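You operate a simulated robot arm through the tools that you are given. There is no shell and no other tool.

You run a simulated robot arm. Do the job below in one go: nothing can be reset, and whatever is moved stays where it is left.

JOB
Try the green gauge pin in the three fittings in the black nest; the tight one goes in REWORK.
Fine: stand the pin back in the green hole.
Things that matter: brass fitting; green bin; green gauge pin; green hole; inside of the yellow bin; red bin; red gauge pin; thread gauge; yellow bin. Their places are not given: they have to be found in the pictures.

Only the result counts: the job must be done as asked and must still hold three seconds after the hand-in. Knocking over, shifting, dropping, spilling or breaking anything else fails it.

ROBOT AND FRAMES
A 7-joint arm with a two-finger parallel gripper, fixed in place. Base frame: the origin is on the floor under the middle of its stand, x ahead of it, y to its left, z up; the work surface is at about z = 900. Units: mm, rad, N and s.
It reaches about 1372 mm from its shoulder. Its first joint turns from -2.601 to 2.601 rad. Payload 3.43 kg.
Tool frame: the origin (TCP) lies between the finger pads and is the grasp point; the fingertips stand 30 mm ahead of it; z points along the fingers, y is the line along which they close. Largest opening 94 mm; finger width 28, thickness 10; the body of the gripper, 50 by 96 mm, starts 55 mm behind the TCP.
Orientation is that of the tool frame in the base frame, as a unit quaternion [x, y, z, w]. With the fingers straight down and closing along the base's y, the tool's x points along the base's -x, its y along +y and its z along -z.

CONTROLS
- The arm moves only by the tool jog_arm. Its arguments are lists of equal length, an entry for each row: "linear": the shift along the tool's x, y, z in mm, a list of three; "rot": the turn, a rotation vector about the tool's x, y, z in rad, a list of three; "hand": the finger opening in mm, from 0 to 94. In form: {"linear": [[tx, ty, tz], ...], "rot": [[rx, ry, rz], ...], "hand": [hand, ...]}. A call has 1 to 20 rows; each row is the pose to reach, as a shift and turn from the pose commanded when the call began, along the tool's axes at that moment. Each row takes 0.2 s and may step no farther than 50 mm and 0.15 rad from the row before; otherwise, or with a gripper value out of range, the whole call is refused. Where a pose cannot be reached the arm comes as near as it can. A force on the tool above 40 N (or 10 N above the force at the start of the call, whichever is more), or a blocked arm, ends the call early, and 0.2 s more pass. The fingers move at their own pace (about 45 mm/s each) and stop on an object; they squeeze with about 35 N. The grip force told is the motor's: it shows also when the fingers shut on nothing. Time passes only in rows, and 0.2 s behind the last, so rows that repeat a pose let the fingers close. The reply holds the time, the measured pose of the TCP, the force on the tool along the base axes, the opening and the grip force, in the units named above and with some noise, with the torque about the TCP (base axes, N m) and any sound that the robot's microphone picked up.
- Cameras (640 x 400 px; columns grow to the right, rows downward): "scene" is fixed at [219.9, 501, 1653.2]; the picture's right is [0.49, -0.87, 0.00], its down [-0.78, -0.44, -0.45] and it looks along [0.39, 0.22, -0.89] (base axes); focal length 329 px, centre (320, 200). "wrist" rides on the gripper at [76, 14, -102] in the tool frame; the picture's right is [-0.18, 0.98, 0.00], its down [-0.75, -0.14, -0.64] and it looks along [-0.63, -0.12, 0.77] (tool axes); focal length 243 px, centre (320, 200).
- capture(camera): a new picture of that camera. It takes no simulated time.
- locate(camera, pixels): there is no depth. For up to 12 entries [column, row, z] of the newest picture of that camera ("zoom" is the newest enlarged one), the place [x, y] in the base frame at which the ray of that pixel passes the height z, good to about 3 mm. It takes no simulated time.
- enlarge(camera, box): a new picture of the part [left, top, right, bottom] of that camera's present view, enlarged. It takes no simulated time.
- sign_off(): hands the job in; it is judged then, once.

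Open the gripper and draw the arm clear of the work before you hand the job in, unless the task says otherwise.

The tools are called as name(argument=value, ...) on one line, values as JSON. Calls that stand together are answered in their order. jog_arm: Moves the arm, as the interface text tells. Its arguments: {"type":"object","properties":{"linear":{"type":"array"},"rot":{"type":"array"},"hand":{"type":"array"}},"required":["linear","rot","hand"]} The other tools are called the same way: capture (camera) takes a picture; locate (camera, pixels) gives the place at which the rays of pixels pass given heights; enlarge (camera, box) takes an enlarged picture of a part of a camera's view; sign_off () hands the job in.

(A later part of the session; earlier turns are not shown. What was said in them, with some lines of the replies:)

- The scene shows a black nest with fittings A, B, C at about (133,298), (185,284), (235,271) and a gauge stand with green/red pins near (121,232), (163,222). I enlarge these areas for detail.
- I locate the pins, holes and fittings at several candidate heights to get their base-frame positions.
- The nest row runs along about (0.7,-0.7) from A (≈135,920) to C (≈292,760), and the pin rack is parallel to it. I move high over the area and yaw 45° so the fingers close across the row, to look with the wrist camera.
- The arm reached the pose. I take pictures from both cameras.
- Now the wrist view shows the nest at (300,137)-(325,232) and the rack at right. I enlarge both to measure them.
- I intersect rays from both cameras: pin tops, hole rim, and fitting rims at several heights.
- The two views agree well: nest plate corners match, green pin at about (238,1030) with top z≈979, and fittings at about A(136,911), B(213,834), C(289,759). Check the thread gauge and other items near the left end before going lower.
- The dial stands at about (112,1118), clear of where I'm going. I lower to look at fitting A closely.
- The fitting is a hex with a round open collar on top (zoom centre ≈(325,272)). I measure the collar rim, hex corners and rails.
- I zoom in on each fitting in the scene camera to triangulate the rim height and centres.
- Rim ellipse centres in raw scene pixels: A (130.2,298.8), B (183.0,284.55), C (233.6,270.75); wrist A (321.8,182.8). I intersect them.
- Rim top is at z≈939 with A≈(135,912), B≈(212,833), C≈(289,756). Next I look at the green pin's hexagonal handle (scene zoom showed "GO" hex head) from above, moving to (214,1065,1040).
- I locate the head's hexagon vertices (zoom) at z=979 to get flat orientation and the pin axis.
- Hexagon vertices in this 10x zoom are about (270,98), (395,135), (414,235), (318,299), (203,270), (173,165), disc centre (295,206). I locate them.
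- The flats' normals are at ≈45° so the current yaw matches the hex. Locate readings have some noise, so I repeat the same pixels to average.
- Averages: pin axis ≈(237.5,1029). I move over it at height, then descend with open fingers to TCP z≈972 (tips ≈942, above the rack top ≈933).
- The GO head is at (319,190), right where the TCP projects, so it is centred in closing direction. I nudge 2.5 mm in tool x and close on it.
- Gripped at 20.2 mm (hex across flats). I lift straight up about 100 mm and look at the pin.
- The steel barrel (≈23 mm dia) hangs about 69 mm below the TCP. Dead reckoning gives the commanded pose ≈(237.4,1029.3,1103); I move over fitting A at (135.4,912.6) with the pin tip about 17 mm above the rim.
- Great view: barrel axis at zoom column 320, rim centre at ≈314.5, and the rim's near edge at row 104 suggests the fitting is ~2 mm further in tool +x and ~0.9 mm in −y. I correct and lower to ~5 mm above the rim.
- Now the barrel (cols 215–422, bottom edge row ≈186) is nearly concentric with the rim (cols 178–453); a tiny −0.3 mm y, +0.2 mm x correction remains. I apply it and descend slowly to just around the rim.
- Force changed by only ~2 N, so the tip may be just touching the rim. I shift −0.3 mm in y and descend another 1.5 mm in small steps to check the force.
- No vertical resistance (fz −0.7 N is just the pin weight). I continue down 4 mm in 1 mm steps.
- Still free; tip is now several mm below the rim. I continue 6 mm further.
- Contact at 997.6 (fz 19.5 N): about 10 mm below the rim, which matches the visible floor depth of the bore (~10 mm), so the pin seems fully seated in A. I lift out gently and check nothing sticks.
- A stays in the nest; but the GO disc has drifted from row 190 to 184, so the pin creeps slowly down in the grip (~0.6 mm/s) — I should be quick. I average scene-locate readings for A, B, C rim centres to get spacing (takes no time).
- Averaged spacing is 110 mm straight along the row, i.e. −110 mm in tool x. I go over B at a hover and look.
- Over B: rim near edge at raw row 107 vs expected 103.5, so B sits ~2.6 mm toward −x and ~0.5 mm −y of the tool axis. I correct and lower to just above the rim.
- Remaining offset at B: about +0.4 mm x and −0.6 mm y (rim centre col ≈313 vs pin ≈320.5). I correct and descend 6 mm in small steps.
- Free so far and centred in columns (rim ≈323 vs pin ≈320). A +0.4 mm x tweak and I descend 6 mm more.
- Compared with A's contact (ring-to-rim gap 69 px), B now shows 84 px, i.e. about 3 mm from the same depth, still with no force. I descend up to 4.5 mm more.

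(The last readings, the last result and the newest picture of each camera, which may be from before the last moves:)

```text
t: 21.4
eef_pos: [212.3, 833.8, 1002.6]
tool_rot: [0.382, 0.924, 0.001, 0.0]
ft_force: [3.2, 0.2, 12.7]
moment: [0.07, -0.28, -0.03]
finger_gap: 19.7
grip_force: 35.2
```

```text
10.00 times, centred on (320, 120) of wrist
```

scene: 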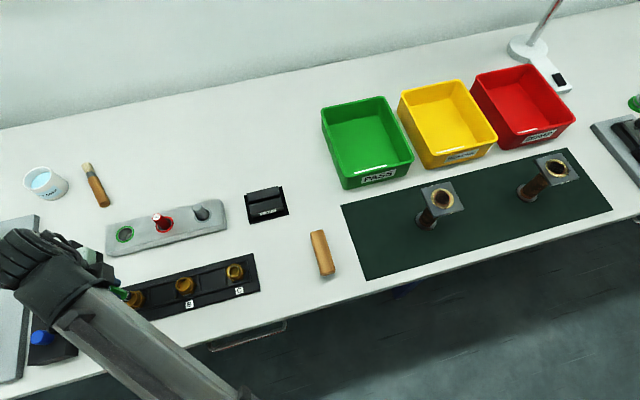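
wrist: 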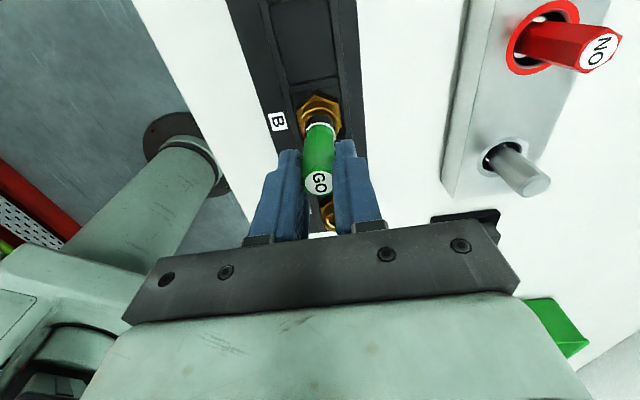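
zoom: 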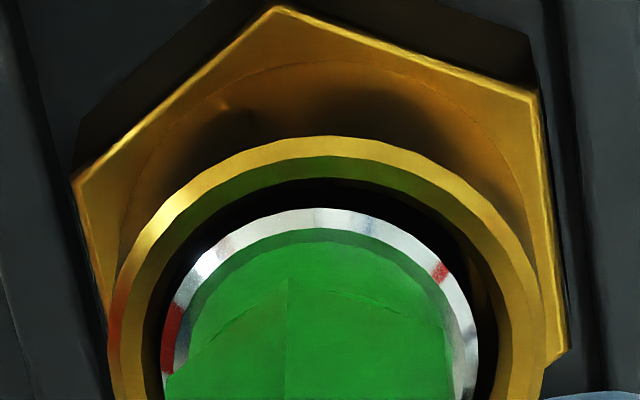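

B also bottoms at the same depth as A (gap 72 px, contact only at the end) — so A and B accept the pin. I lift out and move over C.

jog_arm(linear=[[0, 0, -3], [0, 0, -12], [0, 0, -30], [-45, 0.2, -30], [-90, 0.3, -30], [-109, 0.4, -26]], rot=[[0, 0, 0], [0, 0, 0], [0, 0, 0], [0, 0, 0], [0, 0, 0], [0, 0, 0]], hand=[0, 0, 0, 0, 0, 0])

enlarge(camera="wrist", box=[284, 80, 356, 140])

capture(camera="wrist")

```text
t: 22.8
eef_pos: [286.5, 757.5, 1026.7]
tool_rot: [0.382, 0.924, -0.001, 0.0]
ft_force: [-0.3, -0.6, -1.0]
moment: [0.04, 0.0, 0.02]
finger_gap: 19.6
grip_force: 35.1
```

```text
6.67 times, centred on (320, 110) of wrist
```

zoom: 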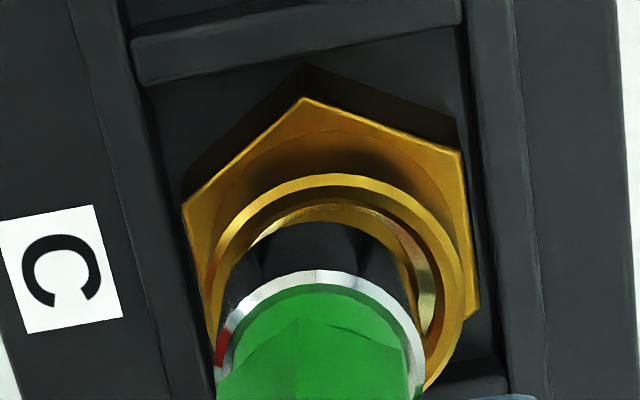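

```text
taken
```

wrist: 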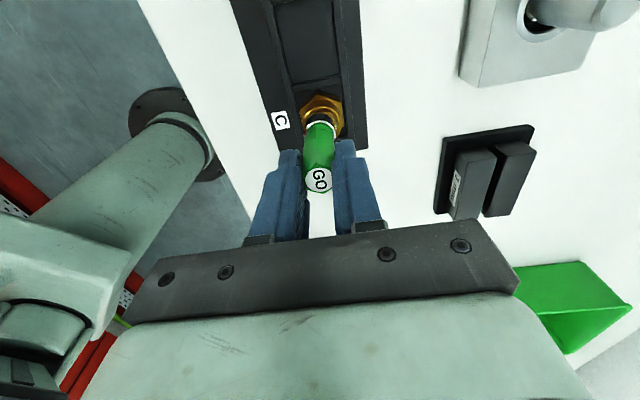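

C's rim centre is at col ≈335 vs pin 320.5 and its near edge at raw row 106 vs 102.5 expected: shift −2.7 mm x, +1.3 mm y, and lower 6 mm.

jog_arm(linear=[[-2.7, 1.3, 3], [-2.7, 1.3, 6]], rot=[[0, 0, 0], [0, 0, 0]], hand=[0, 0])

enlarge(camera="wrist", box=[284, 80, 356, 140])

```text
t: 23.4
eef_pos: [291.4, 757.1, 1020.3]
tool_rot: [0.383, 0.924, 0.0, 0.0]
ft_force: [-0.1, 0.0, -1.3]
moment: [-0.04, 0.0, 0.02]
finger_gap: 19.7
grip_force: 35.3
```

```text
6.67 times, centred on (320, 110) of wrist
```

zoom: 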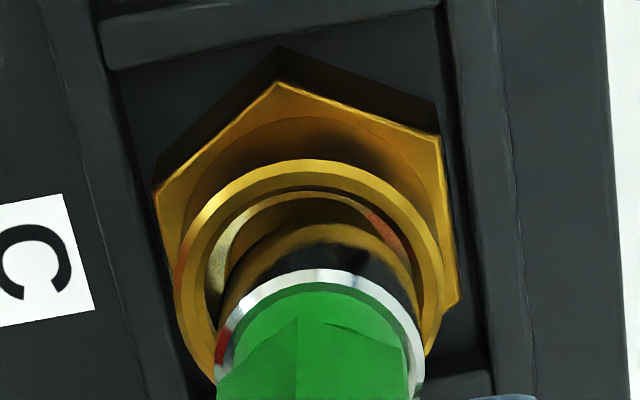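

The earlier reading was taken before the arm settled; now the rim centre is at col 306.5 vs pin 320.5 (≈ −1.5 mm y) and ≈ +0.9 mm x. I correct and let it settle.

jog_arm(linear=[[0.9, -1.4, 0], [0.9, -1.4, 0.5], [0.9, -1.4, 1]], rot=[[0, 0, 0], [0, 0, 0], [0, 0, 0]], hand=[0, 0, 0])

enlarge(camera="wrist", box=[284, 80, 356, 140])

```text
t: 24.2
eef_pos: [290.0, 756.0, 1019.3]
tool_rot: [0.383, 0.924, 0.0, 0.0]
ft_force: [0.1, 0.4, -1.3]
moment: [0.02, 0.01, 0.02]
finger_gap: 19.7
grip_force: 35.2
```

```text
6.67 times, centred on (320, 110) of wrist
```

zoom: 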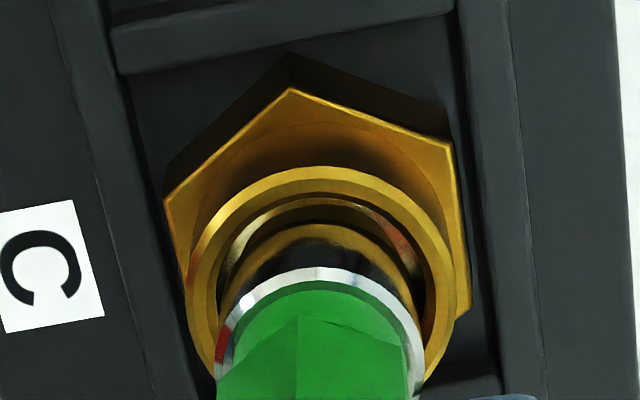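

Now concentric in columns (both ≈320.5) and within 0.5 mm in x. I descend 4 mm in 1 mm steps watching force.

jog_arm(linear=[[0.2, 0, 1], [0.2, 0, 2], [0.2, 0, 3], [0.2, 0, 4]], rot=[[0, 0, 0], [0, 0, 0], [0, 0, 0], [0, 0, 0]], hand=[0, 0, 0, 0])

enlarge(camera="wrist", box=[296, 90, 344, 130])

```text
t: 25.2
eef_pos: [289.7, 755.7, 1016.7]
tool_rot: [0.383, 0.924, 0.0, 0.0]
ft_force: [0.9, 1.0, -1.0]
moment: [0.01, 0.01, 0.01]
finger_gap: 19.6
grip_force: 34.6
```

```text
10.00 times, centred on (320, 110) of wrist
```

zoom: 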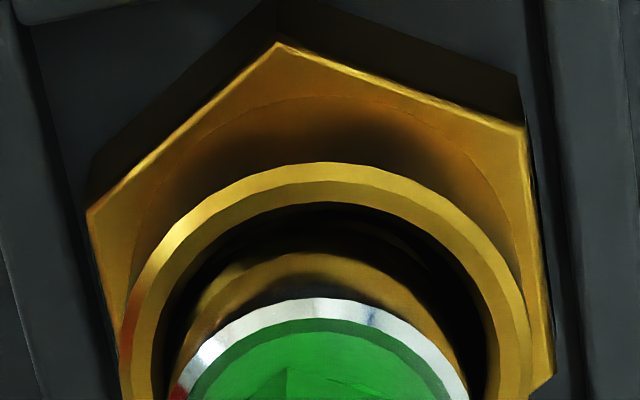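

Still no contact; ring-to-rim gap 135 px, so the tip is right about at the rim plane. I descend 4 mm more in 1 mm steps.

jog_arm(linear=[[0, 0, 1], [0, 0, 2], [0, 0, 3], [0, 0, 4]], rot=[[0, 0, 0], [0, 0, 0], [0, 0, 0], [0, 0, 0]], hand=[0, 0, 0, 0])

enlarge(camera="wrist", box=[296, 90, 344, 130])

```text
t: 26.2
eef_pos: [290.2, 757.4, 1013.2]
tool_rot: [0.383, 0.924, 0.001, -0.001]
ft_force: [1.7, 0.2, 16.4]
moment: [-0.15, 0.0, 0.01]
finger_gap: 19.8
grip_force: 34.8
```

```text
10.00 times, centred on (320, 110) of wrist
```

zoom: 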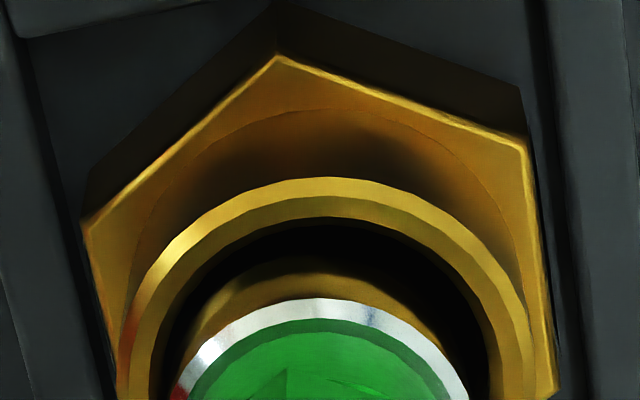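

C blocks: 16 N at gap 121 px, ~10 mm higher than A and B bottomed, with equal alignment. The moment hints at contact on the −x/−y side, so I retry once with a +0.7/+0.5 mm shift to be sure.

jog_arm(linear=[[0, 0, -2], [0.7, 0.5, -2], [0.7, 0.5, -1], [0.7, 0.5, 0], [0.7, 0.5, 0.7]], rot=[[0, 0, 0], [0, 0, 0], [0, 0, 0], [0, 0, 0], [0, 0, 0]], hand=[0, 0, 0, 0, 0])

enlarge(camera="wrist", box=[296, 90, 344, 130])

```text
t: 27.4
eef_pos: [289.5, 756.3, 1012.0]
tool_rot: [0.383, 0.924, 0.0, 0.0]
ft_force: [-0.9, -6.0, 24.1]
moment: [-0.5, 0.16, 0.01]
finger_gap: 19.6
grip_force: 34.9
```

```text
10.00 times, centred on (320, 110) of wrist
```

zoom: 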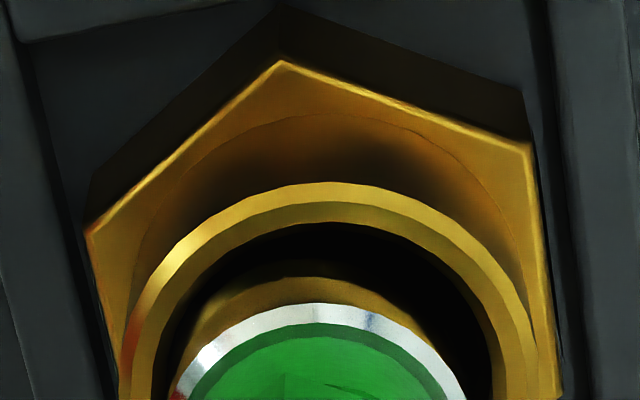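

C is clearly tight (24 N, no progress). Now I return the pin: lift, travel at safe height to above the green hole at (237.4,1029.3).

jog_arm(linear=[[0, 0, -4], [0, 0, -45], [0, 0, -88], [40, 26, -88], [80, 53, -88], [120, 80, -88], [160, 107, -88], [200, 134, -88], [229.9, 156.3, -88], [229.9, 156.3, -88], [229.9, 156.3, -88]], rot=[[0, 0, 0], [0, 0, 0], [0, 0, 0], [0, 0, 0], [0, 0, 0], [0, 0, 0], [0, 0, 0], [0, 0, 0], [0, 0, 0], [0, 0, 0], [0, 0, 0]], hand=[0, 0, 0, 0, 0, 0, 0, 0, 0, 0, 0])

capture(camera="wrist")

enlarge(camera="wrist", box=[260, 60, 380, 160])

enlarge(camera="scene", box=[100, 180, 300, 340])

```text
t: 29.8
eef_pos: [240.4, 1030.1, 1101.0]
tool_rot: [0.383, 0.924, -0.001, 0.0]
ft_force: [0.4, 0.1, -0.3]
moment: [0.04, -0.02, 0.02]
finger_gap: 19.6
grip_force: 34.7
```

```text
taken
```

wrist: 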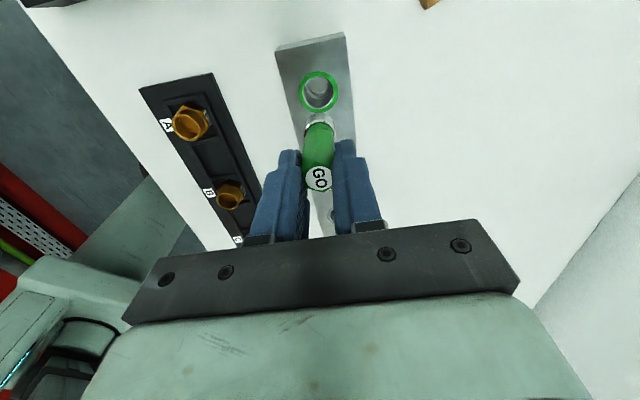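

```text
4.00 times, centred on (320, 110) of wrist
```

zoom: 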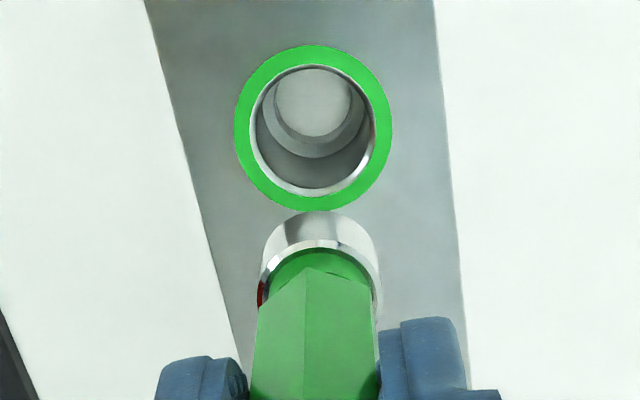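

```text
2.50 times, centred on (200, 260) of scene
```

zoom: 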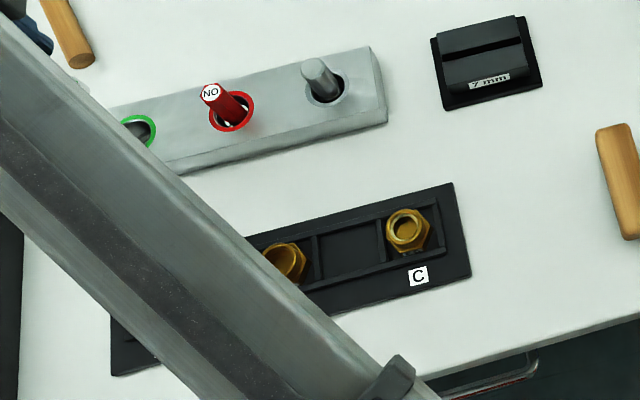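

The hole has a funnel with a smaller seat; ring centre appears slightly left (col 314 vs pin 319). I descend to ~20 mm above the rack and let it settle before checking alignment.

jog_arm(linear=[[0, 0, 35], [0, 0, 62], [0, 0, 65], [0, 0, 65]], rot=[[0, 0, 0], [0, 0, 0], [0, 0, 0], [0, 0, 0]], hand=[0, 0, 0, 0])

enlarge(camera="wrist", box=[272, 60, 368, 140])

capture(camera="wrist")

```text
t: 30.8
eef_pos: [237.7, 1030.5, 1035.0]
tool_rot: [0.384, 0.923, -0.001, -0.001]
ft_force: [-0.1, -0.4, -0.5]
moment: [0.02, 0.03, 0.01]
finger_gap: 19.9
grip_force: 34.5
```

```text
5.00 times, centred on (320, 100) of wrist
```

zoom: 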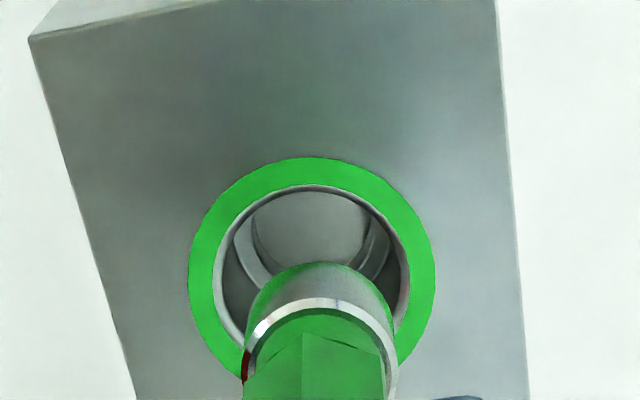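

```text
taken
```

wrist: 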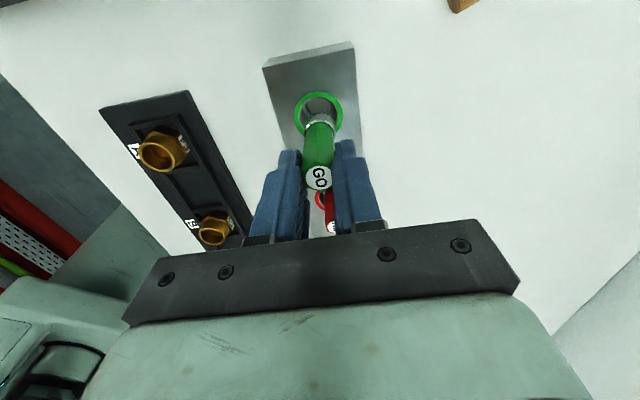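

Rim of the hole centres at col ≈312 vs pin 321.5, so I shift −1.5 mm y, −0.5 mm x, then descend 38 mm into the hole (pin should bottom near TCP z≈982).

jog_arm(linear=[[-0.5, -1.5, 0], [-0.5, -1.5, 8], [-0.5, -1.5, 16], [-0.5, -1.5, 24], [-0.5, -1.5, 32], [-0.5, -1.5, 38]], rot=[[0, 0, 0], [0, 0, 0], [0, 0, 0], [0, 0, 0], [0, 0, 0], [0, 0, 0]], hand=[0, 0, 0, 0, 0, 0])

enlarge(camera="wrist", box=[272, 80, 368, 160])

```text
t: 32.2
eef_pos: [237.4, 1029.0, 996.3]
tool_rot: [0.384, 0.923, 0.001, 0.0]
ft_force: [-0.4, -0.7, -1.4]
moment: [0.0, 0.02, -0.04]
finger_gap: 19.9
grip_force: 35.1
```

```text
5.00 times, centred on (320, 120) of wrist
```

zoom: 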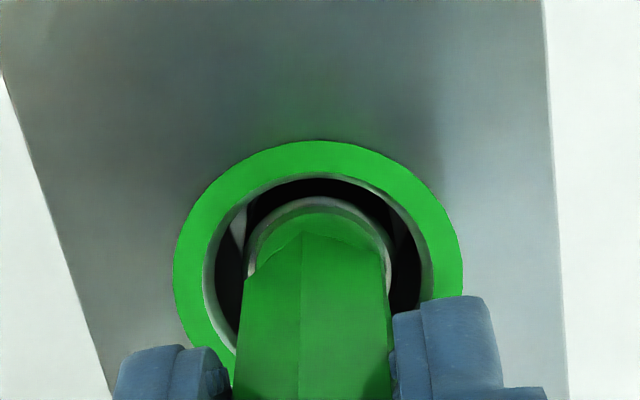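

Centred (ring ≈317.5, pin ≈318) with no contact. I descend 12 mm more and then finely until the pin touches bottom.

jog_arm(linear=[[0, 0, 3], [0, 0, 6], [0, 0, 9], [0, 0, 11], [0, 0, 12]], rot=[[0, 0, 0], [0, 0, 0], [0, 0, 0], [0, 0, 0], [0, 0, 0]], hand=[0, 0, 0, 0, 0])

```text
t: 33.4
eef_pos: [237.4, 1029.4, 986.7]
tool_rot: [0.382, 0.924, 0.001, -0.001]
ft_force: [1.7, -0.8, 27.2]
moment: [-0.19, 0.04, -0.01]
finger_gap: 19.8
grip_force: 34.7
```

27 N at z≈986.7, a bit higher than expected; check the view to see whether the pin is on the floor or on the step.

enlarge(camera="wrist", box=[272, 90, 368, 170])

capture(camera="wrist")

enlarge(camera="scene", box=[80, 190, 180, 270])

```text
5.00 times, centred on (320, 130) of wrist
```

zoom: 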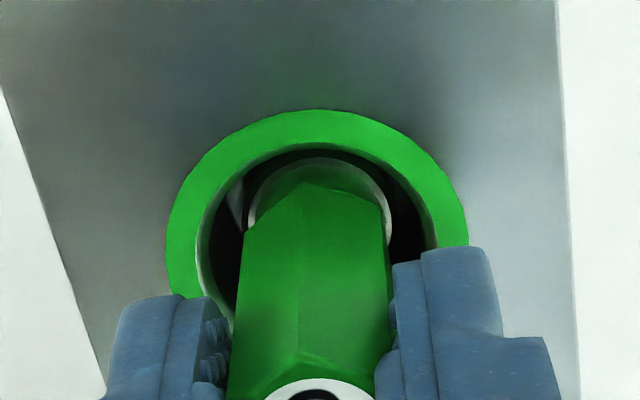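

```text
taken
```

wrist: 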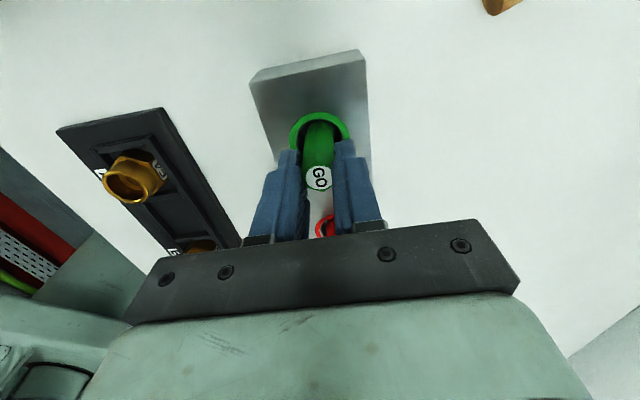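

```text
5.00 times, centred on (130, 230) of scene
```

zoom: 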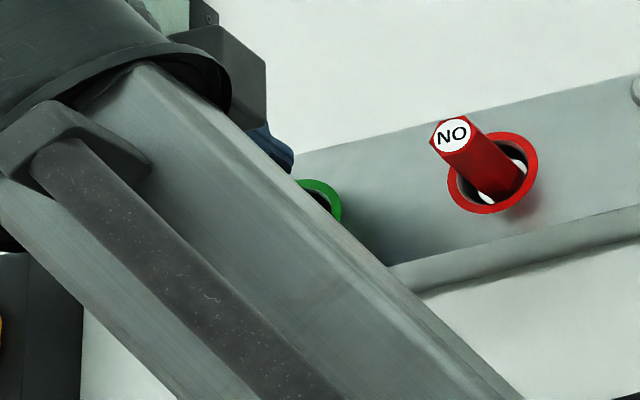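

Pin top height now (~976) matches the original (~975), so it's standing on the hole floor. I relieve the press slightly, open the fingers, and rise straight up.

jog_arm(linear=[[0, 0, -1.5], [0, 0, -1.5], [0, 0, -1.5], [0, 0, -1.5], [0, 0, -1.5]], rot=[[0, 0, 0], [0, 0, 0], [0, 0, 0], [0, 0, 0], [0, 0, 0]], hand=[0, 30, 60, 70, 70])

capture(camera="wrist")

```text
t: 34.6
eef_pos: [236.5, 1027.4, 984.9]
tool_rot: [0.382, 0.924, 0.001, 0.0]
ft_force: [0.7, -0.4, 0.2]
moment: [-0.01, 0.0, 0.02]
finger_gap: 69.7
grip_force: 0.0
```

```text
taken
```

wrist: 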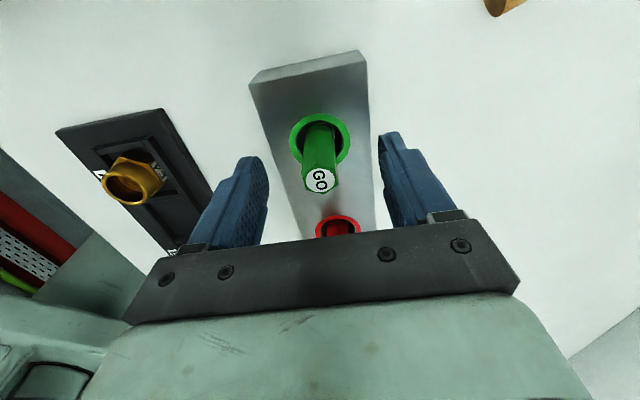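

The pin stands free in the green hole (GO at (320,180)). I raise the gripper clear and inspect.

jog_arm(linear=[[0, 0, -15], [0, 0, -45], [0, 0, -80], [0, 0, -80]], rot=[[0, 0, 0], [0, 0, 0], [0, 0, 0], [0, 0, 0]], hand=[94, 94, 94, 94])

enlarge(camera="wrist", box=[260, 80, 380, 180])

capture(camera="scene")

```text
t: 35.6
eef_pos: [236.9, 1027.3, 1066.3]
tool_rot: [0.382, 0.924, -0.001, -0.001]
ft_force: [-0.3, 0.7, 0.7]
moment: [-0.01, 0.01, 0.03]
finger_gap: 93.8
grip_force: 0.1
```

```text
4.00 times, centred on (320, 130) of wrist
```

zoom: 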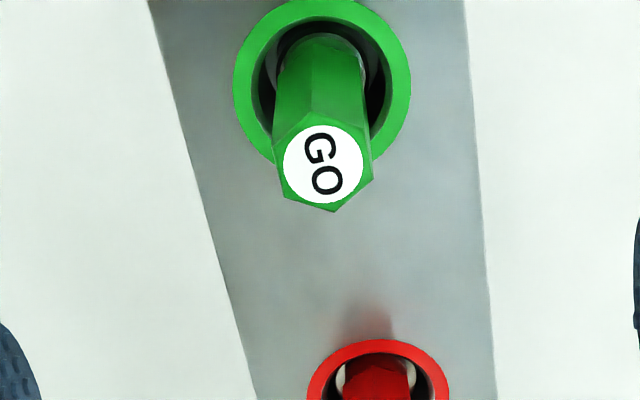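

```text
taken
```

scene: 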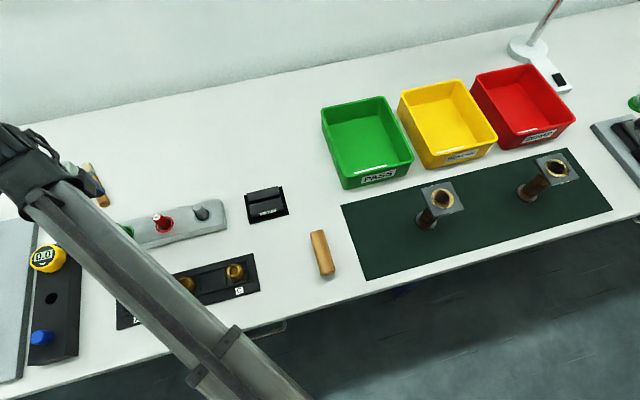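

The pin stands upright in the hole. Next, the tight fitting C: I travel back over it with open fingers and inspect clearances before grasping its collar (≈31 mm dia, z 924–939).

jog_arm(linear=[[-38, -25.7, 0], [-76, -51.4, 0], [-114, -77, 0], [-152, -102.7, 0], [-190, -128.4, 0], [-228.5, -154.1, 0], [-228.5, -154.1, 35.8], [-228.5, -154.1, 35.8], [-228.5, -154.1, 35.8]], rot=[[0, 0, 0], [0, 0, 0], [0, 0, 0], [0, 0, 0], [0, 0, 0], [0, 0, 0], [0, 0, 0], [0, 0, 0], [0, 0, 0]], hand=[94, 94, 94, 94, 94, 94, 94, 94, 94])

enlarge(camera="wrist", box=[260, 80, 380, 180])

capture(camera="scene")

```text
t: 37.6
eef_pos: [290.4, 757.4, 1029.7]
tool_rot: [0.383, 0.924, 0.0, 0.0]
ft_force: [0.7, -0.7, -0.5]
moment: [0.02, 0.02, -0.01]
finger_gap: 94.2
grip_force: 0.0
```

```text
4.00 times, centred on (320, 130) of wrist
```

zoom: 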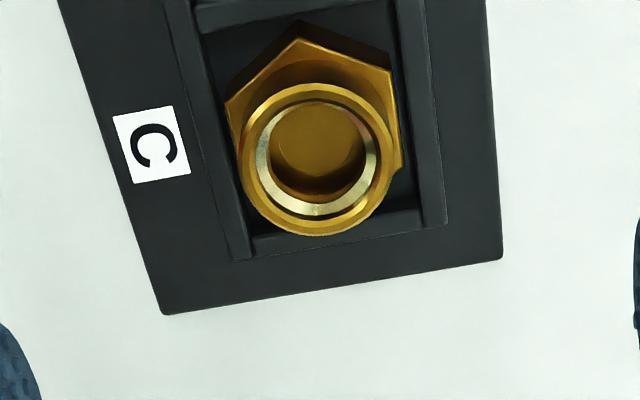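

```text
taken
```

scene: 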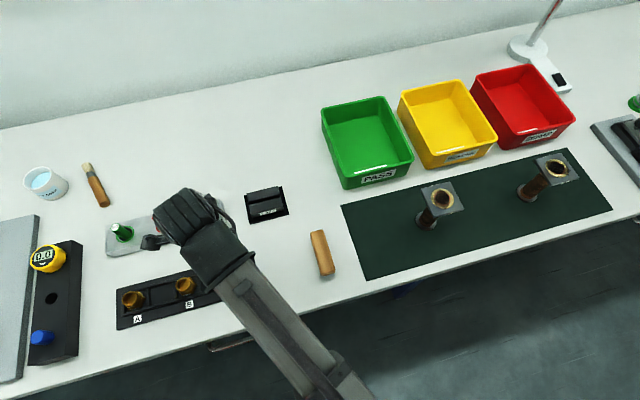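

The inner silver ring in C (narrowed bore) is plainly visible, consistent with the test. I triangulate the rail end corner to know the rail height before closing the fingers above it.

capture(camera="wrist")

locate(camera="wrist", pixels=[[351.75, 136, 910], [351.75, 136, 910], [351.75, 136, 910], [351.75, 136, 920], [351.75, 136, 920], [351.75, 136, 920], [299, 162.5, 910], [299, 162.5, 910], [299, 162.5, 910], [299, 162.5, 920], [299, 162.5, 920], [299, 162.5, 920]])

locate(camera="scene", pixels=[[246.8, 259.1, 910], [246.8, 259.1, 910], [246.8, 259.1, 910], [246.8, 259.1, 920], [246.8, 259.1, 920], [246.8, 259.1, 920], [250.6, 278.7, 910], [250.6, 278.7, 910], [250.6, 278.7, 910], [250.6, 278.7, 920], [250.6, 278.7, 920], [250.6, 278.7, 920]])

enlarge(camera="wrist", box=[280, 130, 360, 180])

```text
taken
```

wrist: 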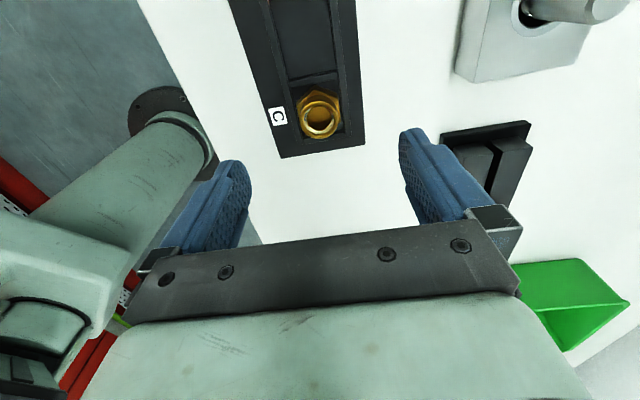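

```text
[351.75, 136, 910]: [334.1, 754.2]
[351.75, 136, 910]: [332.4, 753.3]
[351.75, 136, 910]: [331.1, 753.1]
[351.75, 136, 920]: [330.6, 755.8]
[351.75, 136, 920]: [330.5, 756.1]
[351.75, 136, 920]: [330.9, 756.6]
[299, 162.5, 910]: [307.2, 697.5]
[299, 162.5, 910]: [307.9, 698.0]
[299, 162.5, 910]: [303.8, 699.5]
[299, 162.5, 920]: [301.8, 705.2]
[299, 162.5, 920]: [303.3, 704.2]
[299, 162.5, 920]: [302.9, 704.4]
```

```text
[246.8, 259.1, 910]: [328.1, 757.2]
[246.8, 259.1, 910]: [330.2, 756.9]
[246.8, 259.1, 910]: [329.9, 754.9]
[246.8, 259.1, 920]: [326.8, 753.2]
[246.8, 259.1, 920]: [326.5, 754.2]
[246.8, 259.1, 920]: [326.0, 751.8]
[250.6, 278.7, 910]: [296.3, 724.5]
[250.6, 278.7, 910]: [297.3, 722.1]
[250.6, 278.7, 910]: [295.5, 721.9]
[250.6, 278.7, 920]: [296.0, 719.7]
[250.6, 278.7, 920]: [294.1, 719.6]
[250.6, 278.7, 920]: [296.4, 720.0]
```

```text
8.00 times, centred on (320, 155) of wrist
```

zoom: 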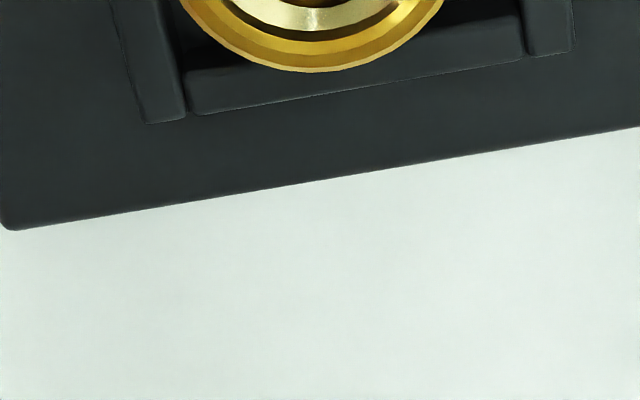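

Rail tops are at z≈915, so fingertips at ≈926 clear them while gripping the collar just above the hex (≈924). The collar is centred within 0.5 mm; I descend with a 60 mm opening to TCP z≈956.5.

jog_arm(linear=[[0.1, -0.5, 20], [0.1, -0.5, 45], [0.1, -0.5, 62], [0.1, -0.5, 68], [0.1, -0.5, 71], [0.1, -0.5, 73.5]], rot=[[0, 0, 0], [0, 0, 0], [0, 0, 0], [0, 0, 0], [0, 0, 0], [0, 0, 0]], hand=[60, 60, 60, 60, 60, 60])

capture(camera="wrist")

enlarge(camera="wrist", box=[240, 80, 400, 210])

```text
t: 39.0
eef_pos: [289.2, 757.1, 956.9]
tool_rot: [0.382, 0.924, 0.0, -0.001]
ft_force: [-0.3, -0.3, 0.3]
moment: [-0.03, -0.01, 0.0]
finger_gap: 60.0
grip_force: 0.0
```

```text
taken
```

wrist: 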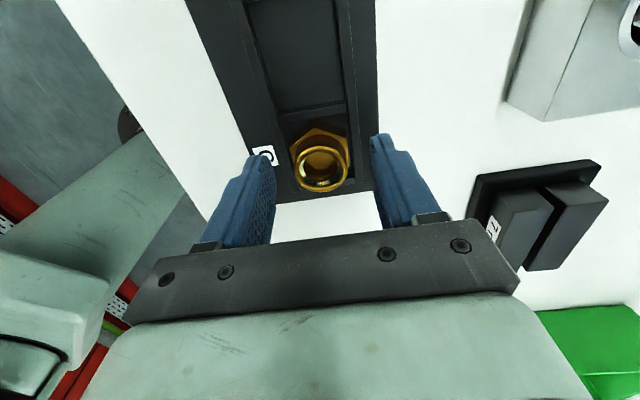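

```text
3.08 times, centred on (320, 145) of wrist
```

zoom: 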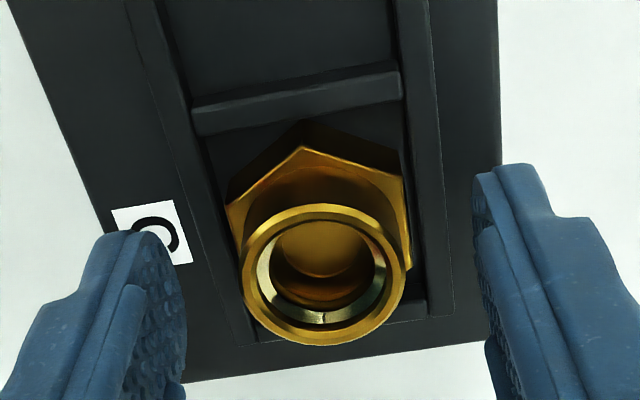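

Collar centred between the fingers (zoom col 323, row 274). No contact on descent; I close on the collar.

jog_arm(linear=[[0, 0, 0], [0, 0, 0], [0, 0, 0], [0, 0, 0], [0, 0, 0]], rot=[[0, 0, 0], [0, 0, 0], [0, 0, 0], [0, 0, 0], [0, 0, 0]], hand=[40, 20, 0, 0, 0])

enlarge(camera="wrist", box=[240, 80, 400, 210])

```text
t: 40.2
eef_pos: [288.1, 757.3, 956.2]
tool_rot: [0.382, 0.924, -0.001, 0.0]
ft_force: [-0.6, -0.2, 0.1]
moment: [0.02, 0.01, 0.03]
finger_gap: 29.1
grip_force: 35.0
```

```text
3.08 times, centred on (320, 145) of wrist
```

zoom: 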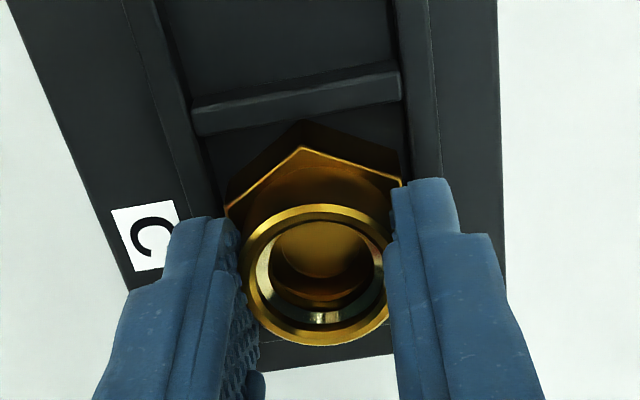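

Gripped at 29.1 mm. Before carrying, I survey the yellow bin and the pipe posts near the path in the scene image (no time passes).

enlarge(camera="scene", box=[380, 60, 540, 180])

locate(camera="scene", pixels=[[427, 222, 903], [441, 198, 1000], [441, 198, 960], [441, 198, 1040], [527, 193, 903], [557, 170, 960], [557, 170, 1000], [557, 170, 1040]])

```text
3.33 times, centred on (460, 120) of scene
```

zoom: 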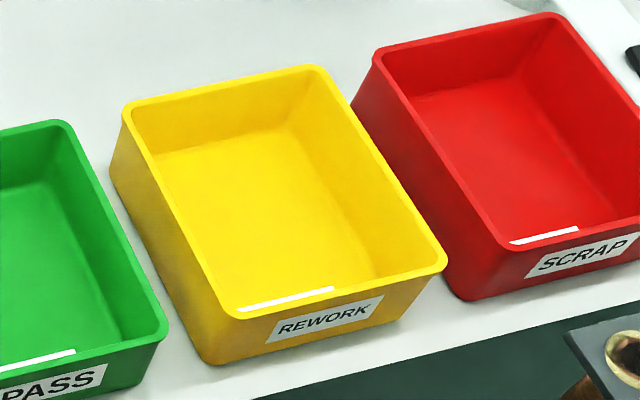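

```text
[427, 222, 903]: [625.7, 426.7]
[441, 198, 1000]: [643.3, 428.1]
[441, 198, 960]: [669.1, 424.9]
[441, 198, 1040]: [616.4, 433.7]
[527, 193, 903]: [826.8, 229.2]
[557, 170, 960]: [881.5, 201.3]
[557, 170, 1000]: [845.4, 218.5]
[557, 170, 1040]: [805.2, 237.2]
```

Posts are ~125 mm tall at (626,427) and (827,229), out of the gripper's path. I locate the yellow bin's rim corners and base corner (raw pixels derived from this zoom).

locate(camera="zoom", pixels=[[207, 362, 900], [207, 362, 900], [228, 318, 960], [228, 318, 960], [228, 318, 980], [228, 318, 980], [123, 108, 970], [318, 66, 970], [447, 262, 970], [228, 318, 970], [275, 215, 905], [275, 215, 905]])

locate(camera="zoom", pixels=[[123, 108, 970], [318, 66, 970], [447, 262, 970], [228, 318, 970], [153, 155, 905], [308, 122, 905], [372, 265, 905], [240, 305, 905], [387, 325, 900], [109, 172, 900]])

```text
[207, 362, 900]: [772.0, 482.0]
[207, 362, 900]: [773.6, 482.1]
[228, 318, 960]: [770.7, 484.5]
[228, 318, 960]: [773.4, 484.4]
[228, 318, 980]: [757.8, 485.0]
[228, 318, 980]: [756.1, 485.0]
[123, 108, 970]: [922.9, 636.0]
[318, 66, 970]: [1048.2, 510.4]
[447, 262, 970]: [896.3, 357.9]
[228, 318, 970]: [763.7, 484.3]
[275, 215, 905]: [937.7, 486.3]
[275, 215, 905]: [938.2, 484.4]
```

```text
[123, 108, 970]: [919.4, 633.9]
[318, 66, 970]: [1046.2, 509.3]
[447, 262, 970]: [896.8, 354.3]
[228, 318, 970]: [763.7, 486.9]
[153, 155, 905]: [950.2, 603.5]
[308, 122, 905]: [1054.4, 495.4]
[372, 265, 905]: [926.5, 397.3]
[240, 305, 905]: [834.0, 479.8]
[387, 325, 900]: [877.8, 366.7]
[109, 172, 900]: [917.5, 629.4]
```

The yellow bin's centre is about (907,497), rim z≈968, ~180×216 mm aligned with the tool axes. I lift the fitting straight up out of the nest first.

jog_arm(linear=[[0, 0, -4], [0, 0, -14], [0, 0, -40], [0, 0, -80], [0, 0, -120], [0, 0, -130]], rot=[[0, 0, 0], [0, 0, 0], [0, 0, 0], [0, 0, 0], [0, 0, 0], [0, 0, 0]], hand=[0, 0, 0, 0, 0, 0])

capture(camera="wrist")

capture(camera="scene")

```text
t: 41.6
eef_pos: [290.6, 758.5, 1089.3]
tool_rot: [0.382, 0.924, 0.0, 0.001]
ft_force: [0.0, -0.6, -2.4]
moment: [-0.02, -0.01, 0.03]
finger_gap: 29.4
grip_force: 34.8
```

```text
taken
```

wrist: 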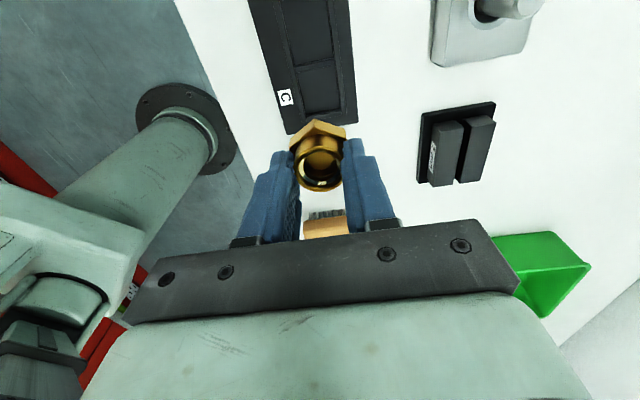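

```text
taken
```

scene: 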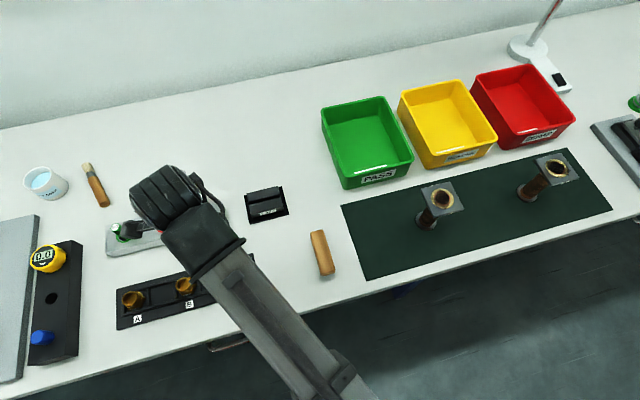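

The fitting hangs securely (2.4 N weight), the pocket is empty, and A, B and the green pin are in place. I carry it at z≈1086 to above the yellow bin's centre.

jog_arm(linear=[[-24.8, 10.1, 0], [-65.2, 26.6, 0], [-109.9, 44.8, 0], [-154.6, 63.0, 0], [-199.3, 81.3, 0], [-244.0, 99.5, 0], [-288.7, 117.7, 0], [-333.4, 136.0, 0], [-378.1, 154.2, 0], [-422.8, 172.4, 0], [-467.5, 190.7, 0], [-512.2, 208.9, 0], [-555.7, 226.6, 0], [-593.0, 241.8, 0], [-620.9, 253.2, 0], [-620.9, 253.2, 0]], rot=[[0, 0, 0], [0, 0, 0], [0, 0, 0], [0, 0, 0], [0, 0, 0], [0, 0, 0], [0, 0, 0], [0, 0, 0], [0, 0, 0], [0, 0, 0], [0, 0, 0], [0, 0, 0], [0, 0, 0], [0, 0, 0], [0, 0, 0], [0, 0, 0]], hand=[0, 0, 0, 0, 0, 0, 0, 0, 0, 0, 0, 0, 0, 0, 0, 0])

capture(camera="wrist")

capture(camera="scene")

```text
t: 45.0
eef_pos: [908.7, 498.5, 1086.5]
tool_rot: [0.383, 0.924, 0.001, 0.0]
ft_force: [-0.1, -0.3, -1.3]
moment: [-0.01, 0.02, 0.03]
finger_gap: 29.2
grip_force: 34.9
```

```text
taken
```

wrist: 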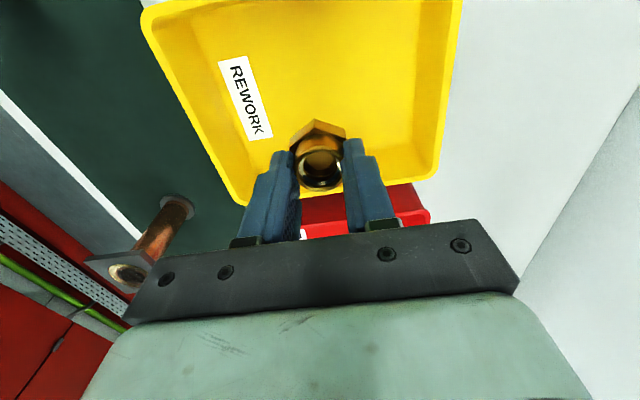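

```text
taken
```

scene: 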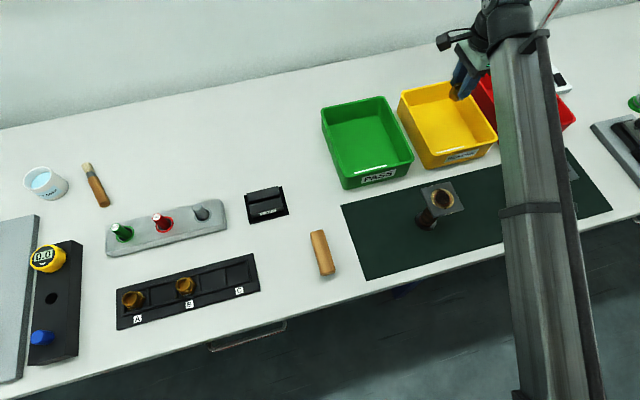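

Wrist view shows the fitting over the yellow bin, roughly centred (left/right rims ±117 mm, far wall ~99 mm). I lower straight down to about 14 mm above the floor.

jog_arm(linear=[[0, 0, 25], [0, 0, 60], [0, 0, 92], [0, 0, 110], [0, 0, 116]], rot=[[0, 0, 0], [0, 0, 0], [0, 0, 0], [0, 0, 0], [0, 0, 0]], hand=[0, 0, 0, 0, 0])

capture(camera="wrist")

```text
t: 46.2
eef_pos: [908.2, 497.2, 968.6]
tool_rot: [0.382, 0.924, 0.0, 0.0]
ft_force: [-0.6, -0.7, -1.6]
moment: [0.01, -0.01, 0.0]
finger_gap: 29.3
grip_force: 35.0
```

```text
taken
```

wrist: 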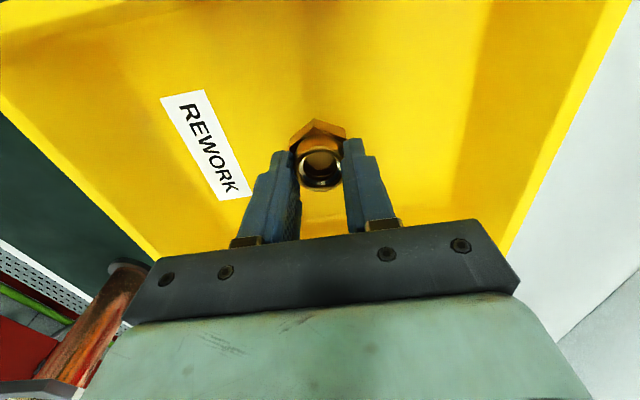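

Well inside the bin with no contact. I lower in small steps until the fitting touches the floor.

jog_arm(linear=[[0, 0, 3], [0, 0, 6], [0, 0, 8], [0, 0, 10], [0, 0, 12]], rot=[[0, 0, 0], [0, 0, 0], [0, 0, 0], [0, 0, 0], [0, 0, 0]], hand=[0, 0, 0, 0, 0])

```text
t: 47.4
eef_pos: [907.2, 498.0, 957.6]
tool_rot: [0.383, 0.924, 0.0, 0.0]
ft_force: [0.0, -0.7, -0.8]
moment: [-0.02, 0.0, 0.0]
finger_gap: 29.0
grip_force: 34.3
```

No contact yet at 958. I continue in 1 mm steps.

jog_arm(linear=[[0, 0, 1], [0, 0, 2], [0, 0, 3], [0, 0, 4]], rot=[[0, 0, 0], [0, 0, 0], [0, 0, 0], [0, 0, 0]], hand=[0, 0, 0, 0])

```text
t: 48.4
eef_pos: [907.3, 499.3, 955.0]
tool_rot: [0.382, 0.924, 0.0, 0.0]
ft_force: [-1.2, 0.1, -1.0]
moment: [0.01, 0.02, -0.02]
finger_gap: 29.1
grip_force: 35.1
```

Still free; continue 4 mm more.

jog_arm(linear=[[0, 0, 1], [0, 0, 2], [0, 0, 3], [0, 0, 4]], rot=[[0, 0, 0], [0, 0, 0], [0, 0, 0], [0, 0, 0]], hand=[0, 0, 0, 0])

```text
t: 49.4
eef_pos: [907.7, 498.6, 950.3]
tool_rot: [0.383, 0.924, 0.0, 0.0]
ft_force: [2.7, 0.6, 11.5]
moment: [-0.12, 0.0, 0.0]
finger_gap: 29.3
grip_force: 35.4
```

Floor contact (11.5 N). I ease up 0.7 mm and open the fingers, then rise.

jog_arm(linear=[[0, 0, -0.7], [0, 0, -0.7], [0, 0, -0.7], [0, 0, -0.7], [0, 0, -0.7]], rot=[[0, 0, 0], [0, 0, 0], [0, 0, 0], [0, 0, 0], [0, 0, 0]], hand=[0, 45, 60, 70, 70])

capture(camera="wrist")

```text
t: 50.6
eef_pos: [906.9, 497.4, 950.3]
tool_rot: [0.383, 0.924, 0.0, 0.0]
ft_force: [0.7, 0.1, -0.5]
moment: [0.04, 0.0, 0.0]
finger_gap: 70.1
grip_force: 0.1
```

```text
taken
```

wrist: 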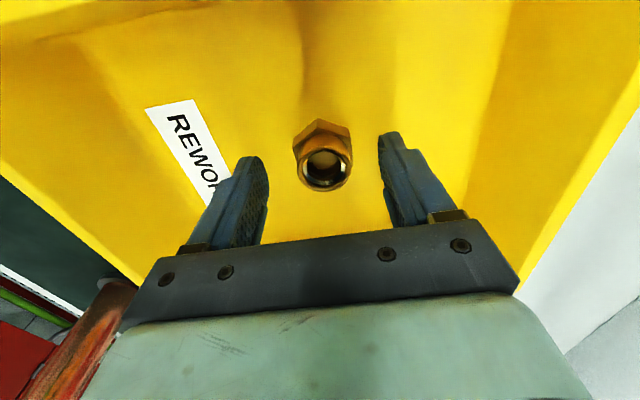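

The fitting stands free on the yellow bin floor between the open fingers. I rise straight up about 250 mm, then back off so the scene camera can see everything.

jog_arm(linear=[[0, 0, -15], [0, 0, -45], [0, 0, -90], [0, 0, -135], [0, 0, -180], [0, 0, -225], [0, 0, -260], [0, 0, -260]], rot=[[0, 0, 0], [0, 0, 0], [0, 0, 0], [0, 0, 0], [0, 0, 0], [0, 0, 0], [0, 0, 0], [0, 0, 0]], hand=[70, 70, 70, 70, 70, 70, 70, 70])

capture(camera="wrist")

capture(camera="scene")

enlarge(camera="scene", box=[100, 180, 300, 340])

enlarge(camera="scene", box=[100, 210, 148, 250])

```text
t: 52.4
eef_pos: [908.4, 497.3, 1211.5]
tool_rot: [0.383, 0.924, 0.0, 0.0]
ft_force: [-1.0, -0.4, -0.1]
moment: [0.0, -0.04, -0.01]
finger_gap: 70.3
grip_force: 0.0
```

```text
taken
```

wrist: 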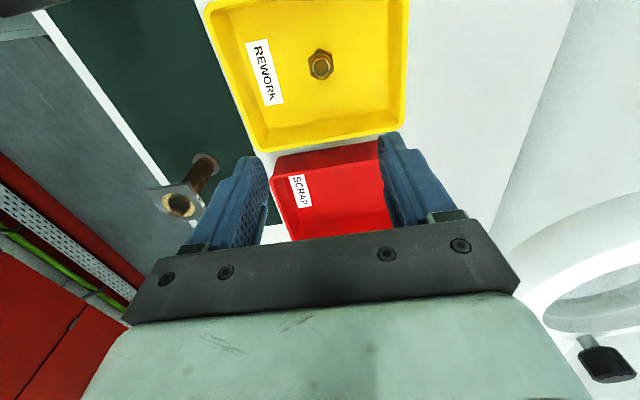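

```text
taken
```

scene: 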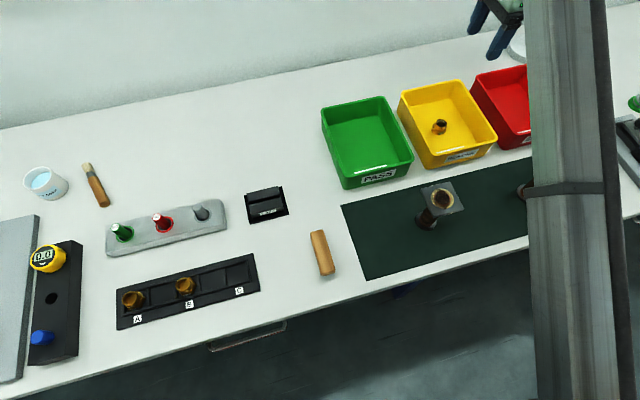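

```text
2.50 times, centred on (200, 260) of scene
```

zoom: 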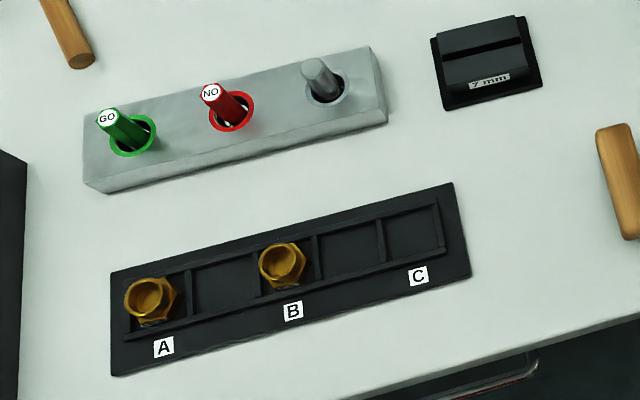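

```text
10.00 times, centred on (124, 230) of scene
```

zoom: 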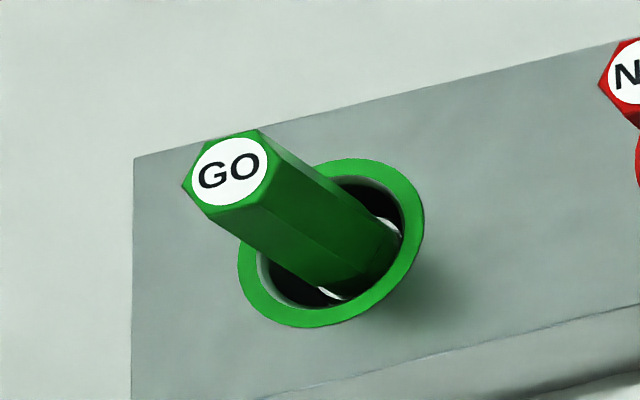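

All checks out: the GO pin (zoom (227,172)) stands in the green hole exactly as before, A and B sit in the nest, and fitting C stands in the yellow REWORK bin at scene (440,127). The gripper is open and well clear, so I hand in the job.

sign_off()

```text
The job is handed in.
```

I tried the green gauge pin in all three fittings. C is the tight one, and it is now in the yellow REWORK bin.

| Fitting | Result with the green pin |
|---|---|
| A | Went in freely to the bottom of the bore |
| B | Went in freely to the same depth |
| C | Stopped about 10 mm short at 16 N, and again at 24 N after a small sideways shift |

C also has a visible narrower ring inside its bore.

The green pin is standing back in the green hole. In the final pictures it looks the same as at the start, A and B are still in the nest, and nothing else looks moved. The fitting stands upright near the middle of the yellow bin. I left the gripper open and clear of the work before handing in.
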